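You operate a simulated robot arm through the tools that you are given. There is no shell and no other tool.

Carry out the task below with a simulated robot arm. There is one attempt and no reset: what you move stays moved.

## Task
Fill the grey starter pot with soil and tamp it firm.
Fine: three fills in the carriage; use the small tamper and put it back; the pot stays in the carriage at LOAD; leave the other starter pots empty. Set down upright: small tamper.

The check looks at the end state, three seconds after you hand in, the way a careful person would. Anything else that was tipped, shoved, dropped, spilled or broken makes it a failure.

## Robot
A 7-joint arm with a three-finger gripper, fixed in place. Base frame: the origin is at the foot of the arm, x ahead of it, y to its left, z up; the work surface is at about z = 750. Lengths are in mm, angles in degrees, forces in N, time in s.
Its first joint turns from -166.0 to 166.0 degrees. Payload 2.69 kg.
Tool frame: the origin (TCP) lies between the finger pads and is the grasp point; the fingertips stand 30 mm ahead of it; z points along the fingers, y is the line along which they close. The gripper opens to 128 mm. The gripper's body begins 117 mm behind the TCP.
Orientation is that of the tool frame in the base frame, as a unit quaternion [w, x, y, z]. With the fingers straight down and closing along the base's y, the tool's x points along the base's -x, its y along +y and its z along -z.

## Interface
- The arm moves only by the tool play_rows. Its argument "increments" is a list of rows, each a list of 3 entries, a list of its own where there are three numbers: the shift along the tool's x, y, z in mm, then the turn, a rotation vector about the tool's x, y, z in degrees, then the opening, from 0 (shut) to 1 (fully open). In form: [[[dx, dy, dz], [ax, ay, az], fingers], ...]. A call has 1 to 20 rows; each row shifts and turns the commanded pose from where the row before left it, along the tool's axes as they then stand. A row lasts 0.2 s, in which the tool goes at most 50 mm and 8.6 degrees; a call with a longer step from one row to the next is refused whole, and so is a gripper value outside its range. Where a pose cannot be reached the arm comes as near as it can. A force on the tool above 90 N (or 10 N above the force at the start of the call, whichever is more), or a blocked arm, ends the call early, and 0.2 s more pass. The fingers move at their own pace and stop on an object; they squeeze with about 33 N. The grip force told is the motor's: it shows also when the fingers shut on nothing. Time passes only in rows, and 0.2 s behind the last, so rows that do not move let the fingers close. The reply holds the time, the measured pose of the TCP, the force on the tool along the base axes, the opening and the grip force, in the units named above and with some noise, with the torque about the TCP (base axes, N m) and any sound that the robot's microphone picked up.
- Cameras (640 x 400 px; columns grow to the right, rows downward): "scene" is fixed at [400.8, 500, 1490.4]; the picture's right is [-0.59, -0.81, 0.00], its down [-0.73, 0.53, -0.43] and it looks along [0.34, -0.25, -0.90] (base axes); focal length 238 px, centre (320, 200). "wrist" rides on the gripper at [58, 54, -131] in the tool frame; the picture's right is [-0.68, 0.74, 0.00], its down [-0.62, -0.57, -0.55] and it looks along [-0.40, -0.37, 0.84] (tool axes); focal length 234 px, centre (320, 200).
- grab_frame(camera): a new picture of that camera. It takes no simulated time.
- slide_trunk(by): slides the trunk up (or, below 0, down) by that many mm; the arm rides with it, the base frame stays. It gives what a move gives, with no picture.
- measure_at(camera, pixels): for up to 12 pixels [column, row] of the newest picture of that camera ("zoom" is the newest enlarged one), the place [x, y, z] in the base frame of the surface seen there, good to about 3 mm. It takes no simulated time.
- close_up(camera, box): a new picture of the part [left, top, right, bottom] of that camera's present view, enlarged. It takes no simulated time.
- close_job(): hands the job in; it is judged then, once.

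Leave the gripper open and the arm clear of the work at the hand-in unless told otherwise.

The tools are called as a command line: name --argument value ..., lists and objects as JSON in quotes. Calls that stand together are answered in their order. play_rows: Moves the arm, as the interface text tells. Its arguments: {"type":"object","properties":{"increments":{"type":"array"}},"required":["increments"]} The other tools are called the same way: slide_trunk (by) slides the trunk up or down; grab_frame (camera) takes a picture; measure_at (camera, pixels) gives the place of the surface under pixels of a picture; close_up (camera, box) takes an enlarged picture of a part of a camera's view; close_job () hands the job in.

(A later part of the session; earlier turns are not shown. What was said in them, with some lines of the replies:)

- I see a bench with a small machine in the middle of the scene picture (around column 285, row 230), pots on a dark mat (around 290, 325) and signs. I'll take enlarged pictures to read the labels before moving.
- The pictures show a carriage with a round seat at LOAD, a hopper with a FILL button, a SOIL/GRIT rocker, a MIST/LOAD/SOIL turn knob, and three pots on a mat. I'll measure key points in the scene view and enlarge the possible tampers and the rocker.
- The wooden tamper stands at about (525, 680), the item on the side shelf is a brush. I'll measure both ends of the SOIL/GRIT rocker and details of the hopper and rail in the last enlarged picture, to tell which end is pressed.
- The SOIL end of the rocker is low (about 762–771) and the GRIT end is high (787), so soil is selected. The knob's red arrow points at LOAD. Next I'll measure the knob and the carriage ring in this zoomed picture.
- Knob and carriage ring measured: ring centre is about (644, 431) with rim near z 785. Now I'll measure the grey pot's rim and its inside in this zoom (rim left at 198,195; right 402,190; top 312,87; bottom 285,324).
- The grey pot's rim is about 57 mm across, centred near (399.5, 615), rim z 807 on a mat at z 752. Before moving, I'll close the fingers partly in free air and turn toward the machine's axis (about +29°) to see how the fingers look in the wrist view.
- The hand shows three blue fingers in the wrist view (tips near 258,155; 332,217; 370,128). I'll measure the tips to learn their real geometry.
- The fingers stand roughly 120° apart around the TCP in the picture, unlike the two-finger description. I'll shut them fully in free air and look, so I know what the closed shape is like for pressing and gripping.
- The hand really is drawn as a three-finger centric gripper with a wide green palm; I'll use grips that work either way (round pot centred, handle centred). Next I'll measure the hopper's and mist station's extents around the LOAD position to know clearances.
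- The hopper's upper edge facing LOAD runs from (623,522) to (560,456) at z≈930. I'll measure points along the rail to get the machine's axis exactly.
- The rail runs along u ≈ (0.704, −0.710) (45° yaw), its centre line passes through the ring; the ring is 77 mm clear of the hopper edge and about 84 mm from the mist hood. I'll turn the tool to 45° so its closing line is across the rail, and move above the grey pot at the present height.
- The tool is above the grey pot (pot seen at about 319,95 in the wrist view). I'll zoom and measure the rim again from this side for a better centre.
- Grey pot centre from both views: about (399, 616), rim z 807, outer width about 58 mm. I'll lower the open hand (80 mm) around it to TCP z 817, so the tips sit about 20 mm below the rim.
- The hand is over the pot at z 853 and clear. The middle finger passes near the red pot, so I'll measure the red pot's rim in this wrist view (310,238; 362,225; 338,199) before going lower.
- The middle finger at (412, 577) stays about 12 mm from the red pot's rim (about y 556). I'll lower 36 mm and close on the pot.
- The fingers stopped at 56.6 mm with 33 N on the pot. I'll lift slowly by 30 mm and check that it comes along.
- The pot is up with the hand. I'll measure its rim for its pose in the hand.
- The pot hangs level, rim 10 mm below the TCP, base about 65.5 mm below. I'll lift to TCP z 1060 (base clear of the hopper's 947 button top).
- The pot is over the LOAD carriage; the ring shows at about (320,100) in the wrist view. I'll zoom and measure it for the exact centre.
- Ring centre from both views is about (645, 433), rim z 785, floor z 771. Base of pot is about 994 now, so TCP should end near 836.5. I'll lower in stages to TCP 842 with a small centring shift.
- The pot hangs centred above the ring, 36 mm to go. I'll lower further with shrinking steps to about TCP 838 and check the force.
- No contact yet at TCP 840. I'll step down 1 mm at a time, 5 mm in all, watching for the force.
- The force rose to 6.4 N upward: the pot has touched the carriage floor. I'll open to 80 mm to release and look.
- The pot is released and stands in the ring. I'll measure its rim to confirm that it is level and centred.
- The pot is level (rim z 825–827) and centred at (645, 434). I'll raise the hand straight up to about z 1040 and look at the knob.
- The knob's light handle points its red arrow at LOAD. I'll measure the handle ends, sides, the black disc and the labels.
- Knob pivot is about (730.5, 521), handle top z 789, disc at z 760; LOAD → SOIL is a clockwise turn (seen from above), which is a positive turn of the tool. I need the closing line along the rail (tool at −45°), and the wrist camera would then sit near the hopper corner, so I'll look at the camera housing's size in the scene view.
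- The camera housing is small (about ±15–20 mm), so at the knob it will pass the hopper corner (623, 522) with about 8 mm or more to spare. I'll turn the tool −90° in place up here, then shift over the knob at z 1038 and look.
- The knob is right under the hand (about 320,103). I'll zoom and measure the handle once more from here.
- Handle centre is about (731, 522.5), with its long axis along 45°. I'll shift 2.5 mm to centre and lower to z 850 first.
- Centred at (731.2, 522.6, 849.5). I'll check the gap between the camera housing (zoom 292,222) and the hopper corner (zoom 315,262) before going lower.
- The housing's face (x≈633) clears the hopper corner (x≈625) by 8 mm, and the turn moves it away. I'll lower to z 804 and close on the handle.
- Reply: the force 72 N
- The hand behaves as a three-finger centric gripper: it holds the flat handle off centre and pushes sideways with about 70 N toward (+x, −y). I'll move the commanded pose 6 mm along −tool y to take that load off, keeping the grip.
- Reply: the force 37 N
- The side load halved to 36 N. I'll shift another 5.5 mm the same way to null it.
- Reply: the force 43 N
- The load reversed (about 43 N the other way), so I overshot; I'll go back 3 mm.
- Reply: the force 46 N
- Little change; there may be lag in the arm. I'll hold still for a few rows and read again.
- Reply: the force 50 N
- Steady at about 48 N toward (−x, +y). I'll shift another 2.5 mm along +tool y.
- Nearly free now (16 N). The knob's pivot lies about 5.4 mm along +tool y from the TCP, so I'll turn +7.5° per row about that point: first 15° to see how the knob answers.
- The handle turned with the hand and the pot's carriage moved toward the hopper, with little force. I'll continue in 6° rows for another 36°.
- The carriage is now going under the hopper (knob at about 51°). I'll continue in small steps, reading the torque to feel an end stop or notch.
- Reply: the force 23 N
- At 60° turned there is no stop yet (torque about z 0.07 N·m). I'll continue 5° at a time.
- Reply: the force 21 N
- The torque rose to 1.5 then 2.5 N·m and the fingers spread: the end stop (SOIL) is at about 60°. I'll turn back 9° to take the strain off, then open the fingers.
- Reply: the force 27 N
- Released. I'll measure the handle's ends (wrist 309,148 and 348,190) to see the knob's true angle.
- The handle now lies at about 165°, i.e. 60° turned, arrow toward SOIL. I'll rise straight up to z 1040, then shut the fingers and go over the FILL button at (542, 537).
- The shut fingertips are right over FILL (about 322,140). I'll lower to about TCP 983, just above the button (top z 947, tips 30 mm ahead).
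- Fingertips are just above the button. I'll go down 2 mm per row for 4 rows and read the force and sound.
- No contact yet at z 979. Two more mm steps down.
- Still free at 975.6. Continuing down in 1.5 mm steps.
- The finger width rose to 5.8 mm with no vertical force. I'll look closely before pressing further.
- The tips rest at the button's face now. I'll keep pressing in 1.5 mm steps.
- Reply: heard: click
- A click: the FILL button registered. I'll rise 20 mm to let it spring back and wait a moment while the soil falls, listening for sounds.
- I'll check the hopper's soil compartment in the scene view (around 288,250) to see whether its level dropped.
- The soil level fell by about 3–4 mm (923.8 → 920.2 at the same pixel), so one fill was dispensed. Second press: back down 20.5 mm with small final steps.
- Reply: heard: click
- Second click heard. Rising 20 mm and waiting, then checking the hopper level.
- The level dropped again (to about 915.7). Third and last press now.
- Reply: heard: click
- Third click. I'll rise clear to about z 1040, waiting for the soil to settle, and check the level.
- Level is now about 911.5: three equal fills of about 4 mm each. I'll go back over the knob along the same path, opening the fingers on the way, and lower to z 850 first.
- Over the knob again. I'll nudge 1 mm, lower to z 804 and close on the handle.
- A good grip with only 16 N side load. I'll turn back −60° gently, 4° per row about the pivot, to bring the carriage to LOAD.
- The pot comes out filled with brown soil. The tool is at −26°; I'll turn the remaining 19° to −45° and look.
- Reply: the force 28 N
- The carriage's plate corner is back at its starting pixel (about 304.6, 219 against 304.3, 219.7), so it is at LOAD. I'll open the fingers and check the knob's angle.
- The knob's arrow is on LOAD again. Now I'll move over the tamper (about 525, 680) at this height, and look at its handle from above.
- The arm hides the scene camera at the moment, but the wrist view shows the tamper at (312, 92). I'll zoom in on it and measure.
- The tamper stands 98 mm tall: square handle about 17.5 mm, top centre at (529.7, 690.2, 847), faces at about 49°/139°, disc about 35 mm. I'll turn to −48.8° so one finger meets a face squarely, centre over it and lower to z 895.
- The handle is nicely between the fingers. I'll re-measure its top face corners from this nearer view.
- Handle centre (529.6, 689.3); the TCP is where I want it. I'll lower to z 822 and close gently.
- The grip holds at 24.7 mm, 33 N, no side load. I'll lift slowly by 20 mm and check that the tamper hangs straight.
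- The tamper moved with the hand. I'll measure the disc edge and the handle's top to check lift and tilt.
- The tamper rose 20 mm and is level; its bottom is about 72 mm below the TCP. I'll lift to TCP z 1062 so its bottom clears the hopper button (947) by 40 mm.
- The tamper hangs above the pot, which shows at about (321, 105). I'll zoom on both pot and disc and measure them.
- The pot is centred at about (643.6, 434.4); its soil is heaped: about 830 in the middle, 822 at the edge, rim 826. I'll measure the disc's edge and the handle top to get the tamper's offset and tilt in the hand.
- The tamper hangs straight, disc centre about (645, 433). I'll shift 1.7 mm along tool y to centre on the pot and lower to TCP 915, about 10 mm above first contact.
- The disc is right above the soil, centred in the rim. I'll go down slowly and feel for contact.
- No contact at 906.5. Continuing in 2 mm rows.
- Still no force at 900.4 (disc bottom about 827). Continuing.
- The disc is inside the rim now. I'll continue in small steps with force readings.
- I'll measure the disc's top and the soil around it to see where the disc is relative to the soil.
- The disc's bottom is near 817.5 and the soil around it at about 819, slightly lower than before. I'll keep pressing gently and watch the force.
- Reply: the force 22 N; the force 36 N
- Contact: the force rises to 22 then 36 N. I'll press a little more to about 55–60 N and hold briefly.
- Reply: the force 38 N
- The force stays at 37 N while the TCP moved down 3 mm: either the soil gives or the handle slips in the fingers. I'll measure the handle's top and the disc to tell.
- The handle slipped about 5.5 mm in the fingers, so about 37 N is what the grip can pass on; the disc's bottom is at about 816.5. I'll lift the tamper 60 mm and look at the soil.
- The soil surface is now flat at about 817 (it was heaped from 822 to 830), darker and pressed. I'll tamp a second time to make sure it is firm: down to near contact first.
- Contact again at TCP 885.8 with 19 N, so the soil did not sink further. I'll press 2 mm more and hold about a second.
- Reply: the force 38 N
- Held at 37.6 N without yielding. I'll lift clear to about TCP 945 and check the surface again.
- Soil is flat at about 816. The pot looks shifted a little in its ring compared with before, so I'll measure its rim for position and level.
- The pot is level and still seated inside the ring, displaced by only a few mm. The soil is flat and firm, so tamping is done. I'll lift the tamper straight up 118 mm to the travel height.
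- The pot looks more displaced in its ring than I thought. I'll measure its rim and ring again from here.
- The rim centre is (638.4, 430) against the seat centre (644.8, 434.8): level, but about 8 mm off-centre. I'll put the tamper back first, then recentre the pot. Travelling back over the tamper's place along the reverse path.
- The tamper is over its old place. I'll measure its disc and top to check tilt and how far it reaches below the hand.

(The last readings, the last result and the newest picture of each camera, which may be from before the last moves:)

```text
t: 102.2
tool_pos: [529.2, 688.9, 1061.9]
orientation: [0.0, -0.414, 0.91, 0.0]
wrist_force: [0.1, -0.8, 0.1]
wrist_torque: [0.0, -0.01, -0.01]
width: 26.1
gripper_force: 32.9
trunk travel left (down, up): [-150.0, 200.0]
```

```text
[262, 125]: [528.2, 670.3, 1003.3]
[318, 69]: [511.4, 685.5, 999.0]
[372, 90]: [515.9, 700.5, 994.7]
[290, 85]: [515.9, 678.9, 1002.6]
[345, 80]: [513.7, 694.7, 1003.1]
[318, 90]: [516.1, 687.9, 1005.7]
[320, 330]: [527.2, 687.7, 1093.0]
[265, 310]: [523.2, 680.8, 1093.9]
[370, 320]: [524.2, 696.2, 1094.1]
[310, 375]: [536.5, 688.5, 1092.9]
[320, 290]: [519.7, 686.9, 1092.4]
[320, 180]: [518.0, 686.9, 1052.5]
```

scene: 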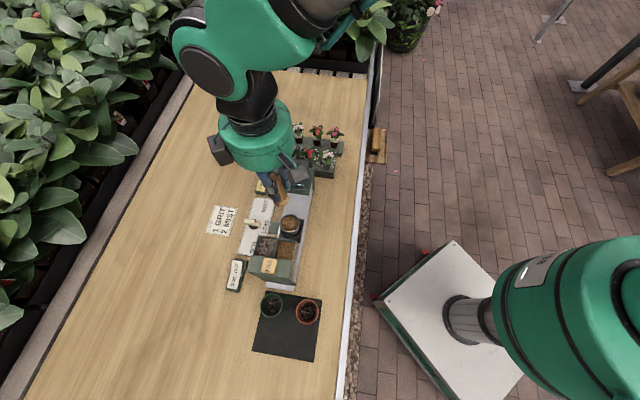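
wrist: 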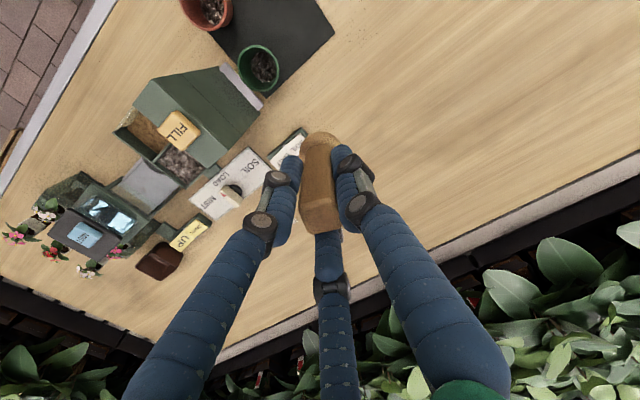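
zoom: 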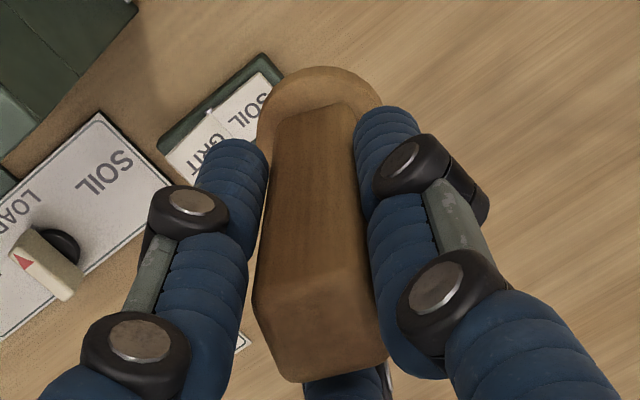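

It is level, bottom 66.7 mm below the TCP, so the table contact is expected near TCP 816. I'll lower to about 826 and then feel for the table.

play_rows --increments '[[[0, 0, 15], [0, 0, 0], 0.0], [[0, 0, 30], [0, 0, 0], 0.0], [[0, 0, 35], [0, 0, 0], 0.0], [[0, 0, 35], [0, 0, 0], 0.0], [[0, 0, 35], [0, 0, 0], 0.0], [[0, 0, 35], [0, 0, 0], 0.0], [[0, 0, 25], [0, 0, 0], 0.0], [[0, 0, 15], [0, 0, 0], 0.0], [[0, 0, 10], [0, 0, 0], 0.0], [[0, 0, 0], [0, 0, 0], 0.0]]'

close_up --camera "wrist" --box '[260, 80, 380, 200]'

```text
t: 104.4
tool_pos: [531.1, 688.8, 827.7]
orientation: [0.0, -0.413, 0.911, 0.0]
wrist_force: [0.3, 0.6, -0.1]
wrist_torque: [-0.02, -0.01, -0.03]
width: 25.9
gripper_force: 33.2
trunk travel left (down, up): [-150.0, 200.0]
```

```text
3.33 times, centred on (320, 140) of wrist
```

zoom: 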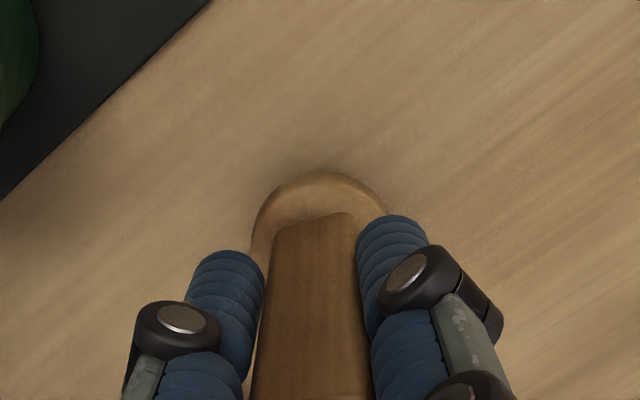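

Now small steps down until the table pushes back.

play_rows --increments '[[[0, 0, 3], [0, 0, 0], 0.0], [[0, 0, 3], [0, 0, 0], 0.0], [[0, 0, 2], [0, 0, 0], 0.0], [[0, 0, 1], [0, 0, 0], 0.0], [[0, 0, 0], [0, 0, 0], 0.0]]'

play_rows --increments '[[[0, 0, 1], [0, 0, 0], 0.0], [[0, 0, 1], [0, 0, 0], 0.0], [[0, 0, 0], [0, 0, 0], 0.0]]'

```text
t: 105.6
tool_pos: [530.7, 688.3, 817.4]
orientation: [0.001, -0.413, 0.911, 0.0]
wrist_force: [0.3, 0.4, 1.7]
wrist_torque: [-0.01, 0.1, -0.02]
width: 25.9
gripper_force: 33.0
trunk travel left (down, up): [-150.0, 200.0]
```

```text
t: 106.4
tool_pos: [531.2, 688.4, 817.3]
orientation: [0.001, -0.413, 0.911, 0.0]
wrist_force: [-3.0, -0.6, 17.7]
wrist_torque: [-0.26, 0.48, 0.01]
width: 26.0
gripper_force: 32.8
trunk travel left (down, up): [-150.0, 200.0]
```

The tamper stands on the table (17.7 N). I'll ease up 1 mm and open slowly.

play_rows --increments '[[[0, 0, -1], [0, 0, 0], 0.0], [[0, 0, 0], [0, 0, 0], 0.22], [[0, 0, 0], [0, 0, 0], 0.26], [[0, 0, 0], [0, 0, 0], 0.32], [[0, 0, 0], [0, 0, 0], 0.42], [[0, 0, 0], [0, 0, 0], 0.6], [[0, 0, 0], [0, 0, 0], 0.6]]'

close_up --camera "wrist" --box '[250, 80, 390, 240]'

measure_at --camera "zoom" --pixels '[[320, 300], [290, 300], [345, 300], [315, 335], [265, 170], [325, 115], [375, 160], [320, 270]]'

```text
t: 108.0
tool_pos: [529.2, 689.2, 816.9]
orientation: [-0.001, -0.413, 0.911, 0.0]
wrist_force: [-0.1, 0.8, -0.9]
wrist_torque: [0.04, -0.02, 0.04]
width: 77.1
gripper_force: 0.0
trunk travel left (down, up): [-150.0, 200.0]
```

```text
2.50 times, centred on (320, 160) of wrist
```

zoom: 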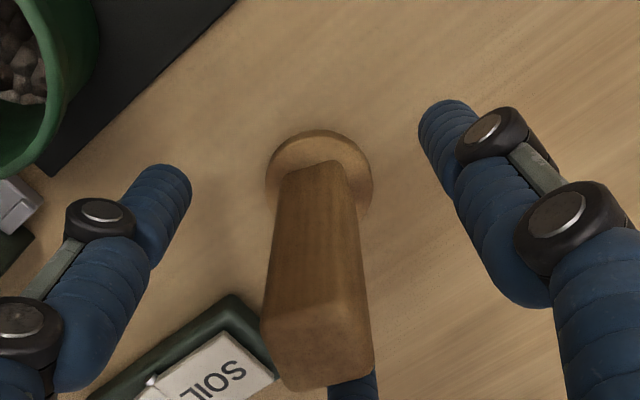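

```text
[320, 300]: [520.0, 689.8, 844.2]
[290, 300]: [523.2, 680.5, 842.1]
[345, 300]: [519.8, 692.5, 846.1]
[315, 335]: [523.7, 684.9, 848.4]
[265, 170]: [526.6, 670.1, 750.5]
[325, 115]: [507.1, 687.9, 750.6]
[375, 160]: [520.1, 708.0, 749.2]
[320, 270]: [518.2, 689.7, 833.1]
```

The tamper is released and stands upright. I'll raise straight up slowly, then to z about 1050, and verify it from above.

play_rows --increments '[[[0, 0, -8], [0, 0, 0], 0.6], [[0, 0, -15], [0, 0, 0], 0.6], [[0, 0, -25], [0, 0, 0], 0.6], [[0, 0, -35], [0, 0, 0], 0.6], [[0, 0, -40], [0, 0, 0], 0.6], [[0, 0, -40], [0, 0, 0], 0.6], [[0, 0, -40], [0, 0, 0], 0.6], [[0, 0, -32], [0, 0, 0], 0.6], [[0, 0, 0], [0, 0, 0], 0.6]]'

grab_frame --camera "wrist"

close_up --camera "wrist" --box '[285, 65, 355, 135]'

measure_at --camera "zoom" --pixels '[[320, 240], [320, 180], [265, 245], [375, 240], [320, 300], [255, 150], [385, 150], [320, 80]]'

```text
t: 110.0
tool_pos: [530.6, 687.0, 1051.2]
orientation: [0.0, -0.413, 0.911, 0.0]
wrist_force: [0.1, 0.3, 0.3]
wrist_torque: [0.0, -0.06, -0.02]
width: 76.8
gripper_force: 0.1
trunk travel left (down, up): [-150.0, 200.0]
```

```text
taken
```

wrist: 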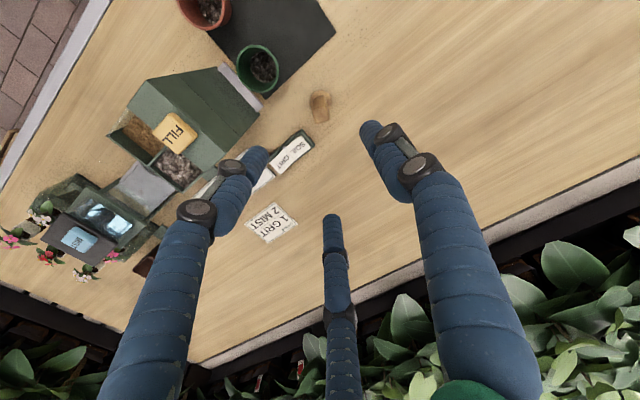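

```text
5.71 times, centred on (320, 100) of wrist
```

zoom: 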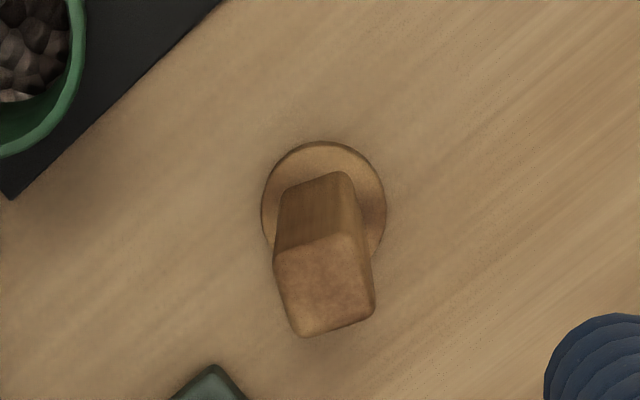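

```text
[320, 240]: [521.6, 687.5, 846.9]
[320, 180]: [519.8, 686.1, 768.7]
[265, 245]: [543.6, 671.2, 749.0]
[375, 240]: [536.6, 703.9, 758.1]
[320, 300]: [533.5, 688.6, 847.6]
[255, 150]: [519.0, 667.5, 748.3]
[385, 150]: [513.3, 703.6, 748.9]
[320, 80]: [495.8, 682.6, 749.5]
```

The tamper stands upright where it was. Now I'll return above the pot (rim centre about 638.4, 430) to re-seat it centrally, travelling at z 1051.

play_rows --increments '[[[12.2, -25, 0], [0, 0, 0], 0.62], [[12.2, -25, 0], [0, 0, 0], 0.62], [[12.2, -25, 0], [0, 0, 0], 0.62], [[12.2, -25, 0], [0, 0, 0], 0.62], [[12.2, -25, 0], [0, 0, 0], 0.62], [[12.2, -25, 0], [0, 0, 0], 0.62], [[12.2, -25, 0], [0, 0, 0], 0.62], [[12.2, -25, 0], [0, 0, 0], 0.62], [[12.2, -25, 0], [0, 0, 0], 0.62], [[12.2, -25.4, 0], [0, 0, 0], 0.62], [[0, 0, 0], [0, 0, 0], 0.62]]'

close_up --camera "wrist" --box '[275, 55, 365, 140]'

close_up --camera "scene" --box '[265, 200, 315, 245]'

```text
t: 112.4
tool_pos: [637.7, 428.8, 1051.9]
orientation: [0.001, -0.413, 0.911, 0.0]
wrist_force: [0.1, 0.0, 1.3]
wrist_torque: [0.05, -0.01, 0.0]
width: 79.6
gripper_force: 0.0
trunk travel left (down, up): [-150.0, 200.0]
```

```text
4.71 times, centred on (320, 98) of wrist
```

zoom: 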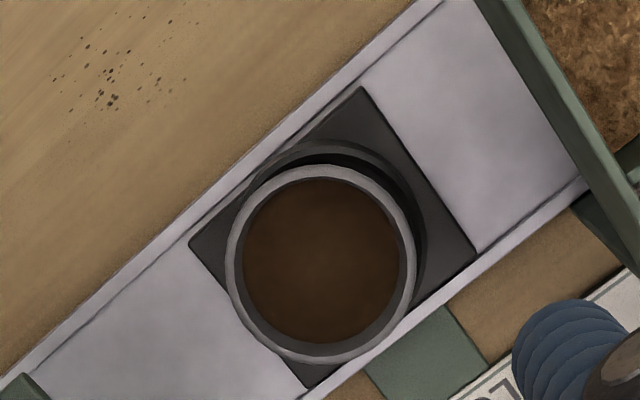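

```text
8.89 times, centred on (290, 222) of scene
```

zoom: 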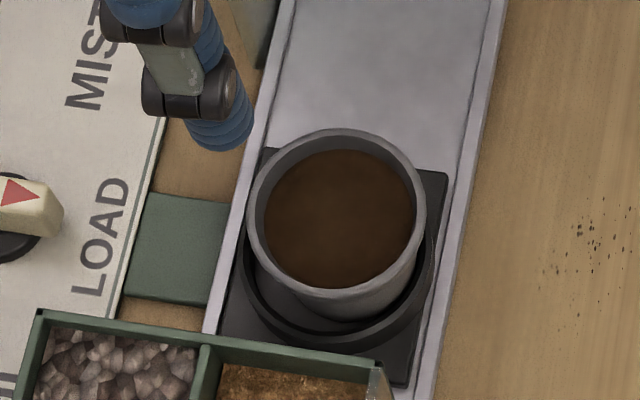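

The pot sits off toward one side of the ring. I'll measure the rim in this scene zoom and again in a wrist zoom.

measure_at --camera "zoom" --pixels '[[252, 210], [422, 210], [335, 133], [335, 294], [275, 155], [398, 155], [275, 270], [398, 268], [340, 220]]'

close_up --camera "wrist" --box '[290, 75, 350, 140]'

```text
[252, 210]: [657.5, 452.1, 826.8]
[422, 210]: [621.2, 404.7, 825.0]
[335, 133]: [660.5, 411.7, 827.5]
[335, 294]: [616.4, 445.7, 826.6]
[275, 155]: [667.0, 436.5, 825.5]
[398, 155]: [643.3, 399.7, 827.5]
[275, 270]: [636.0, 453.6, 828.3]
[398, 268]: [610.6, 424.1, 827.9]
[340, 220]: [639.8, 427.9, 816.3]
```

```text
6.15 times, centred on (320, 108) of wrist
```

zoom: 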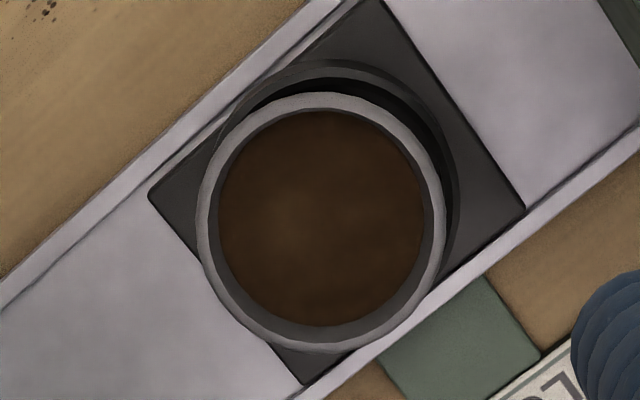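

Pot centre is about (638.8, 429.3), directly below the TCP, and the seat centre is about 6–7 mm away toward (+x, +y). I'll lower the open hand around the pot to z 836.

play_rows --increments '[[[0, 0, 20], [0, 0, 0], 0.62], [[0, 0, 40], [0, 0, 0], 0.62], [[0, 0, 40], [0, 0, 0], 0.62], [[0, 0, 40], [0, 0, 0], 0.62], [[0, 0, 35], [0, 0, 0], 0.62], [[0, 0, 15], [0, 0, 0], 0.62], [[0, 0, 0], [0, 0, 0], 0.62]]'

close_up --camera "wrist" --box '[240, 80, 400, 230]'

close_up --camera "scene" --box '[235, 160, 335, 260]'

```text
t: 114.0
tool_pos: [637.7, 428.9, 864.2]
orientation: [0.0, -0.414, 0.91, 0.0]
wrist_force: [0.7, -0.1, -1.0]
wrist_torque: [-0.04, 0.0, 0.0]
width: 79.6
gripper_force: 0.0
trunk travel left (down, up): [-150.0, 200.0]
```

```text
2.67 times, centred on (320, 155) of wrist
```

zoom: 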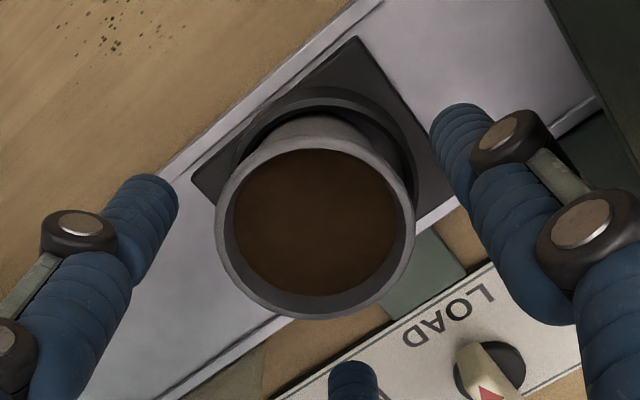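

```text
4.00 times, centred on (285, 210) of scene
```

zoom: 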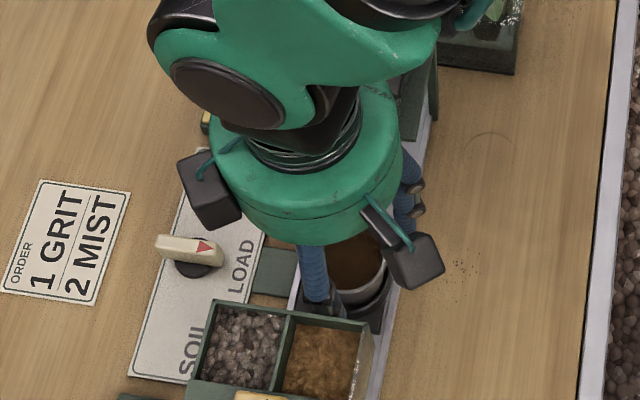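

Clear all round; the finger nearest the hopper has about 16 mm to spare. I'll lower the last 28 mm and close gently on the pot.

play_rows --increments '[[[0, 0, 12], [0, 0, 0], 0.62], [[0, 0, 10], [0, 0, 0], 0.62], [[0, 0, 6], [0, 0, 0], 0.62], [[0, 0, 0], [0, 0, 0], 0.55], [[0, 0, 0], [0, 0, 0], 0.5], [[0, 0, 0], [0, 0, 0], 0.47], [[0, 0, 0], [0, 0, 0], 0.45], [[0, 0, 0], [0, 0, 0], 0.43], [[0, 0, 0], [0, 0, 0], 0.4], [[0, 0, 0], [0, 0, 0], 0.35], [[0, 0, 0], [0, 0, 0], 0.3], [[0, 0, 0], [0, 0, 0], 0.3]]'

close_up --camera "wrist" --box '[240, 80, 400, 230]'

measure_at --camera "zoom" --pixels '[[213, 255], [425, 255], [320, 170], [318, 355], [320, 260], [250, 190], [390, 190]]'

```text
t: 116.6
tool_pos: [637.4, 430.8, 834.9]
orientation: [0.0, -0.413, 0.911, 0.0]
wrist_force: [-1.6, 0.3, 2.7]
wrist_torque: [-0.03, -0.04, 0.01]
width: 55.9
gripper_force: 33.2
trunk travel left (down, up): [-150.0, 200.0]
```

```text
2.67 times, centred on (320, 155) of wrist
```

zoom: 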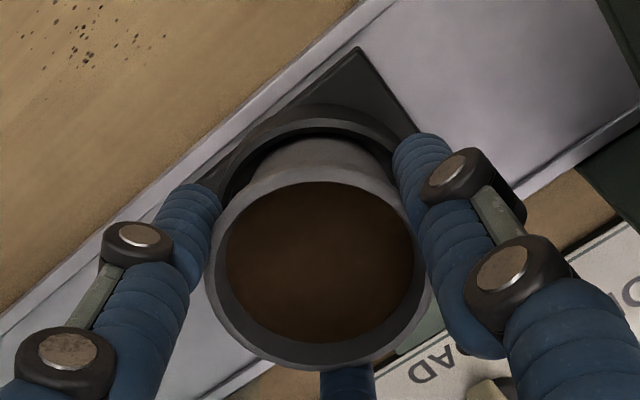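

```text
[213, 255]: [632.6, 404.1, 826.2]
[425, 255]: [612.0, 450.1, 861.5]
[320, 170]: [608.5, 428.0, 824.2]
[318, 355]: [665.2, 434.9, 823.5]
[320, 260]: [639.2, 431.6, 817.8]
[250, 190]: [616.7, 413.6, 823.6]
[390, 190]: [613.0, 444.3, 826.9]
```

Gripped at 55.9 mm. I'll lift 4 mm (the ring wall is 14 mm high), shift (+6.5, +4) mm toward the seat centre, and check.

play_rows --increments '[[[0, 0, -2], [0, 0, 0], 0.3], [[0, 0, -2], [0, 0, 0], 0.3], [[0, 0, -1], [0, 0, 0], 0.3], [[-2.5, -0.8, 0], [0, 0, 0], 0.3], [[-2.5, -0.8, 0], [0, 0, 0], 0.3], [[-2.3, -0.7, 0], [0, 0, 0], 0.3], [[0, 0, 0], [0, 0, 0], 0.3]]'

close_up --camera "wrist" --box '[240, 80, 400, 230]'

measure_at --camera "zoom" --pixels '[[213, 255], [422, 300], [320, 177], [318, 360], [320, 260], [250, 195], [390, 195], [320, 115]]'

```text
t: 118.2
tool_pos: [644.9, 434.6, 838.9]
orientation: [0.001, -0.413, 0.911, 0.0]
wrist_force: [0.4, -0.1, -0.3]
wrist_torque: [-0.01, -0.03, -0.03]
width: 55.6
gripper_force: 32.7
trunk travel left (down, up): [-150.0, 200.0]
```

```text
2.67 times, centred on (320, 155) of wrist
```

zoom: 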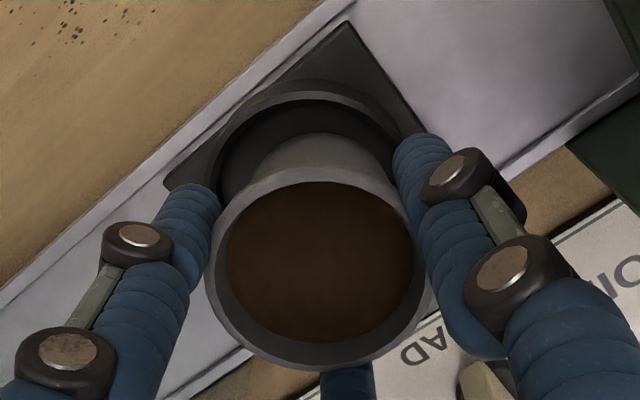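

```text
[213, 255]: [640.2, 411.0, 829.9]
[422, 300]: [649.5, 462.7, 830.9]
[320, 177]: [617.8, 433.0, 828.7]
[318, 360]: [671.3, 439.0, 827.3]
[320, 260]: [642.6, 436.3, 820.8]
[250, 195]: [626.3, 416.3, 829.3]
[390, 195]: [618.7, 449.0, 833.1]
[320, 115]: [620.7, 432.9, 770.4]
```

The pot is lifted and moved. I'll measure the visible part of the ring's upper edge in this zoom to check concentricity before lowering.

measure_at --camera "zoom" --pixels '[[303, 86], [260, 100], [235, 122], [220, 150], [345, 92], [375, 108], [398, 135], [212, 180], [350, 28], [172, 185]]'

```text
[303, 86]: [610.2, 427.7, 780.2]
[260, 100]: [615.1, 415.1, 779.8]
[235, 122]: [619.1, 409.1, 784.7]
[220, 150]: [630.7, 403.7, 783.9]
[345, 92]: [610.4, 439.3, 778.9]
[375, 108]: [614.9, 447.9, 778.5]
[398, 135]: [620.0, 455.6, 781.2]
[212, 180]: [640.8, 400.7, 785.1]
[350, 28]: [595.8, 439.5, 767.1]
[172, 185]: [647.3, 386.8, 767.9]
```

The ring's visible arc suggests the pot is now about 2 mm too far in +x and +y. I'll shift back (−1.5, −1.8) mm and lower gently to contact.

play_rows --increments '[[[1.2, 0, 0], [0, 0, 0], 0.3], [[1.1, 0, 0], [0, 0, 0], 0.3], [[0, 0, 1.5], [0, 0, 0], 0.3], [[0, 0, 1.5], [0, 0, 0], 0.3], [[0, 0, 0], [0, 0, 0], 0.3]]'

play_rows --increments '[[[0, 0, 1], [0, 0, 0], 0.3], [[0, 0, 0.7], [0, 0, 0], 0.3], [[0, 0, 0], [0, 0, 0], 0.3]]'

```text
t: 119.4
tool_pos: [645.0, 432.8, 834.8]
orientation: [0.0, -0.413, 0.911, 0.0]
wrist_force: [-0.4, -0.5, 0.0]
wrist_torque: [0.02, -0.01, 0.01]
width: 56.0
gripper_force: 32.4
trunk travel left (down, up): [-150.0, 200.0]
```

```text
t: 120.2
tool_pos: [643.5, 431.8, 834.6]
orientation: [0.0, -0.413, 0.911, -0.001]
wrist_force: [0.7, -0.7, 1.6]
wrist_torque: [-0.08, -0.06, -0.01]
width: 55.9
gripper_force: 33.2
trunk travel left (down, up): [-150.0, 200.0]
```

Light touch (1.6 N). One more small step.

play_rows --increments '[[[0, 0, 0.7], [0, 0, 0], 0.3], [[0, 0, 0], [0, 0, 0], 0.3]]'

```text
t: 120.8
tool_pos: [643.3, 433.6, 834.7]
orientation: [0.001, -0.414, 0.91, 0.001]
wrist_force: [1.9, 0.2, 5.9]
wrist_torque: [-0.04, -0.05, -0.01]
width: 56.0
gripper_force: 33.1
trunk travel left (down, up): [-150.0, 200.0]
```

The pot is seated (5.9 N). I'll open slowly and then measure.

play_rows --increments '[[[0, 0, 0], [0, 0, 0], 0.45], [[0, 0, 0], [0, 0, 0], 0.48], [[0, 0, 0], [0, 0, 0], 0.54], [[0, 0, 0], [0, 0, 0], 0.62], [[0, 0, 0], [0, 0, 0], 0.62]]'

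play_rows --increments '[[[0, 0, -8], [0, 0, 0], 0.62], [[0, 0, -15], [0, 0, 0], 0.62], [[0, 0, -25], [0, 0, 0], 0.62], [[0, 0, -35], [0, 0, 0], 0.62], [[0, 0, -40], [0, 0, 0], 0.62], [[0, 0, -40], [0, 0, 0], 0.62], [[0, 0, -40], [0, 0, 0], 0.62], [[0, 0, -15], [0, 0, 0], 0.62], [[0, 0, 0], [0, 0, 0], 0.62]]'

close_up --camera "wrist" --box '[290, 75, 350, 140]'

measure_at --camera "zoom" --pixels '[[205, 220], [438, 220], [320, 105], [320, 340], [320, 220], [260, 200], [380, 200], [320, 290]]'

grab_frame --camera "scene"

```text
t: 122.0
tool_pos: [642.8, 432.7, 834.8]
orientation: [0.0, -0.413, 0.911, 0.001]
wrist_force: [0.1, -1.1, 0.1]
wrist_torque: [0.03, 0.01, -0.03]
width: 79.5
gripper_force: 0.1
trunk travel left (down, up): [-150.0, 200.0]
```

```text
t: 124.0
tool_pos: [642.3, 432.8, 1052.1]
orientation: [0.0, -0.413, 0.911, 0.0]
wrist_force: [-0.4, -0.3, -0.3]
wrist_torque: [0.04, -0.02, 0.01]
width: 79.3
gripper_force: 0.2
trunk travel left (down, up): [-150.0, 200.0]
```

```text
6.15 times, centred on (320, 108) of wrist
```

zoom: 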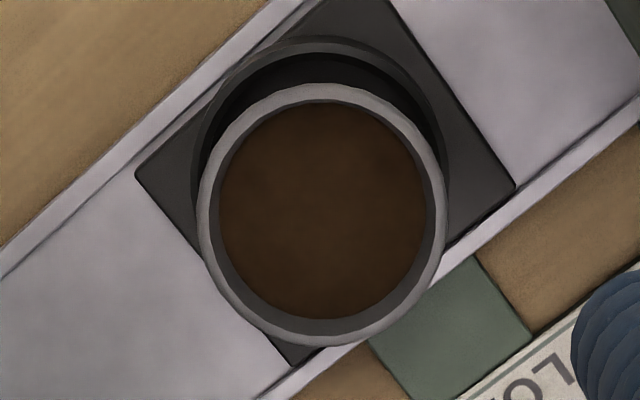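

```text
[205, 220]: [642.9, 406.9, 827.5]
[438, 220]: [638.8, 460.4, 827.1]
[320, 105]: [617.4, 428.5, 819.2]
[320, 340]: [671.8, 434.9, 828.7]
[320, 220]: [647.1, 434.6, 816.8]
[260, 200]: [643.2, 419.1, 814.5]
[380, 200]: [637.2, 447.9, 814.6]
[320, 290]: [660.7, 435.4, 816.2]
```

```text
taken
```

scene: 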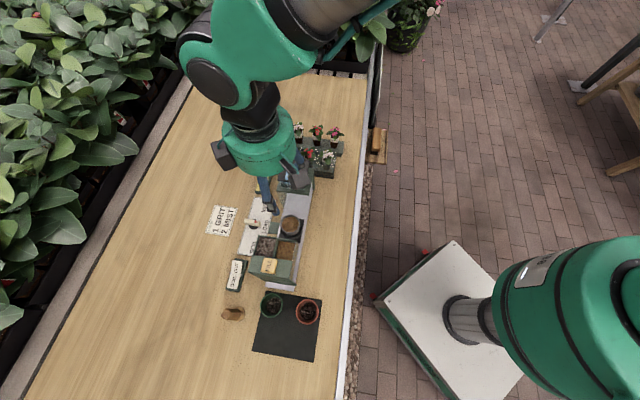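

The pot now sits concentric with the ring, level, with soil flat at about 816 and rim at 827. I'll raise the hand, back away to the starting area with the gripper open, and then inspect everything.

play_rows --increments '[[[0, 0, -35], [0, 0, 0], 0.7], [[0, 0, -40], [0, 0, 0], 0.8], [[0, 0, -33], [0, 0, 0], 1.0], [[26.6, -16.7, 0], [0, 0, 0], 1.0], [[26.6, -16.7, 0], [0, 0, 0], 1.0], [[26.6, -16.7, 0], [0, 0, 0], 1.0], [[26.6, -16.7, 0], [0, 0, 0], 1.0], [[26.6, -16.7, 0], [0, 0, 0], 1.0], [[26.6, -16.7, 0], [0, 0, 0], 1.0], [[0, 0, 0], [0, 0, 8.1], 1.0], [[0, 0, 0], [0, 0, 8.1], 1.0], [[0, 0, 0], [0, 0, 8.1], 1.0], [[0, 0, 0], [0, 0, 8.1], 1.0], [[0, 0, 0], [0, 0, 8.1], 1.0], [[0, 0, 0], [0, 0, 8.1], 1.0], [[0, 0, 0], [0, 0, 0], 1.0]]'

grab_frame --camera "scene"

close_up --camera "scene" --box '[235, 190, 325, 290]'

close_up --camera "scene" --box '[210, 280, 340, 370]'

close_up --camera "scene" --box '[230, 110, 370, 200]'

```text
t: 127.4
tool_pos: [613.2, 246.6, 1159.8]
orientation: [0.0, -0.001, 1.0, 0.0]
wrist_force: [0.1, 0.1, -0.1]
wrist_torque: [0.0, -0.01, -0.02]
width: 128.1
gripper_force: 0.1
trunk travel left (down, up): [-150.0, 200.0]
```

```text
taken
```

scene: 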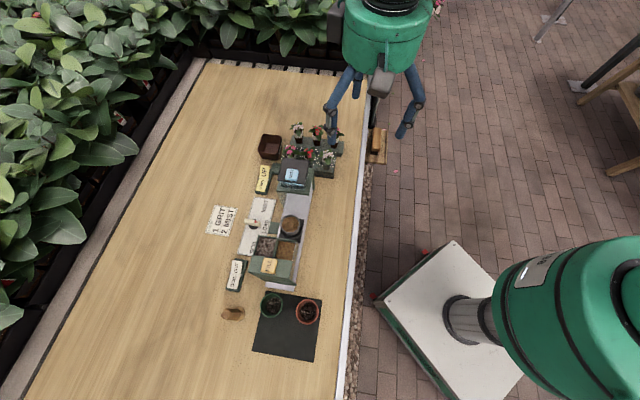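

```text
4.00 times, centred on (280, 240) of scene
```

zoom: 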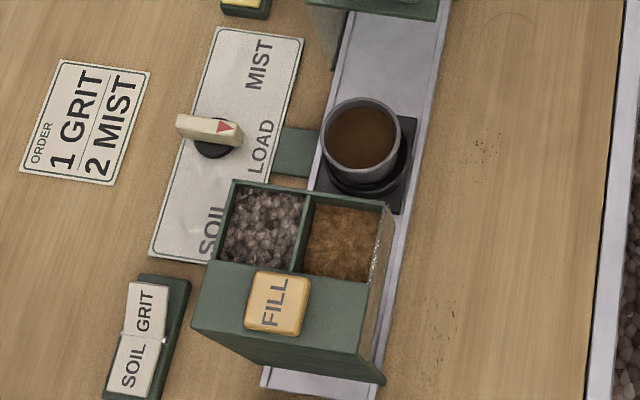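

```text
4.44 times, centred on (275, 325) of scene
```

zoom: 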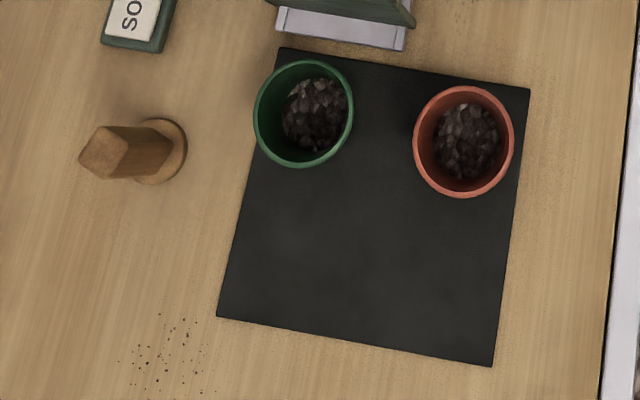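

```text
4.44 times, centred on (300, 155) of scene
```

zoom: 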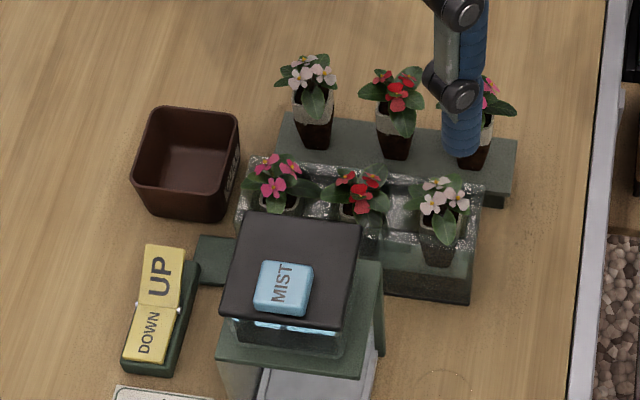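

Everything looks right: the grey pot stands in the carriage at LOAD with flat, firm soil, the knob's arrow is on LOAD, and the tamper is upright where it was. The green and red pots are untouched, and I see no spill. The arm is back at its start with the gripper open, so I'll hand the job in.

close_job

```text
The job is handed in.
```

The grey starter pot is filled with three fills of soil and tamped firm. It is standing in the carriage at LOAD, and I have handed the job in.

- **Filling:** I pressed FILL three times with the carriage at SOIL. Each press clicked, and the soil in the hopper dropped by about the same amount each time.
- **Tamping:** I pressed twice with the small tamper at about 37 N, the most the grip could pass on before the handle slipped. The soil went from heaped to flat, about 10 mm below the rim, and did not sink further on the second press.
- **Pot position:** after tamping, the pot had shifted a few millimetres in its seat. I lifted it about 4 mm and set it back down centred and level.
- **Tamper:** it stands upright where I found it. Its handle is turned slightly from its original angle.
- **Everything else:** the green and red pots still look as they did at the start. The knob's arrow is back on LOAD, I saw no spilled soil, and the arm is clear with the gripper open.

I did not act on the "1 GRIT, 2 MIST" order card, since it was not part of your task.
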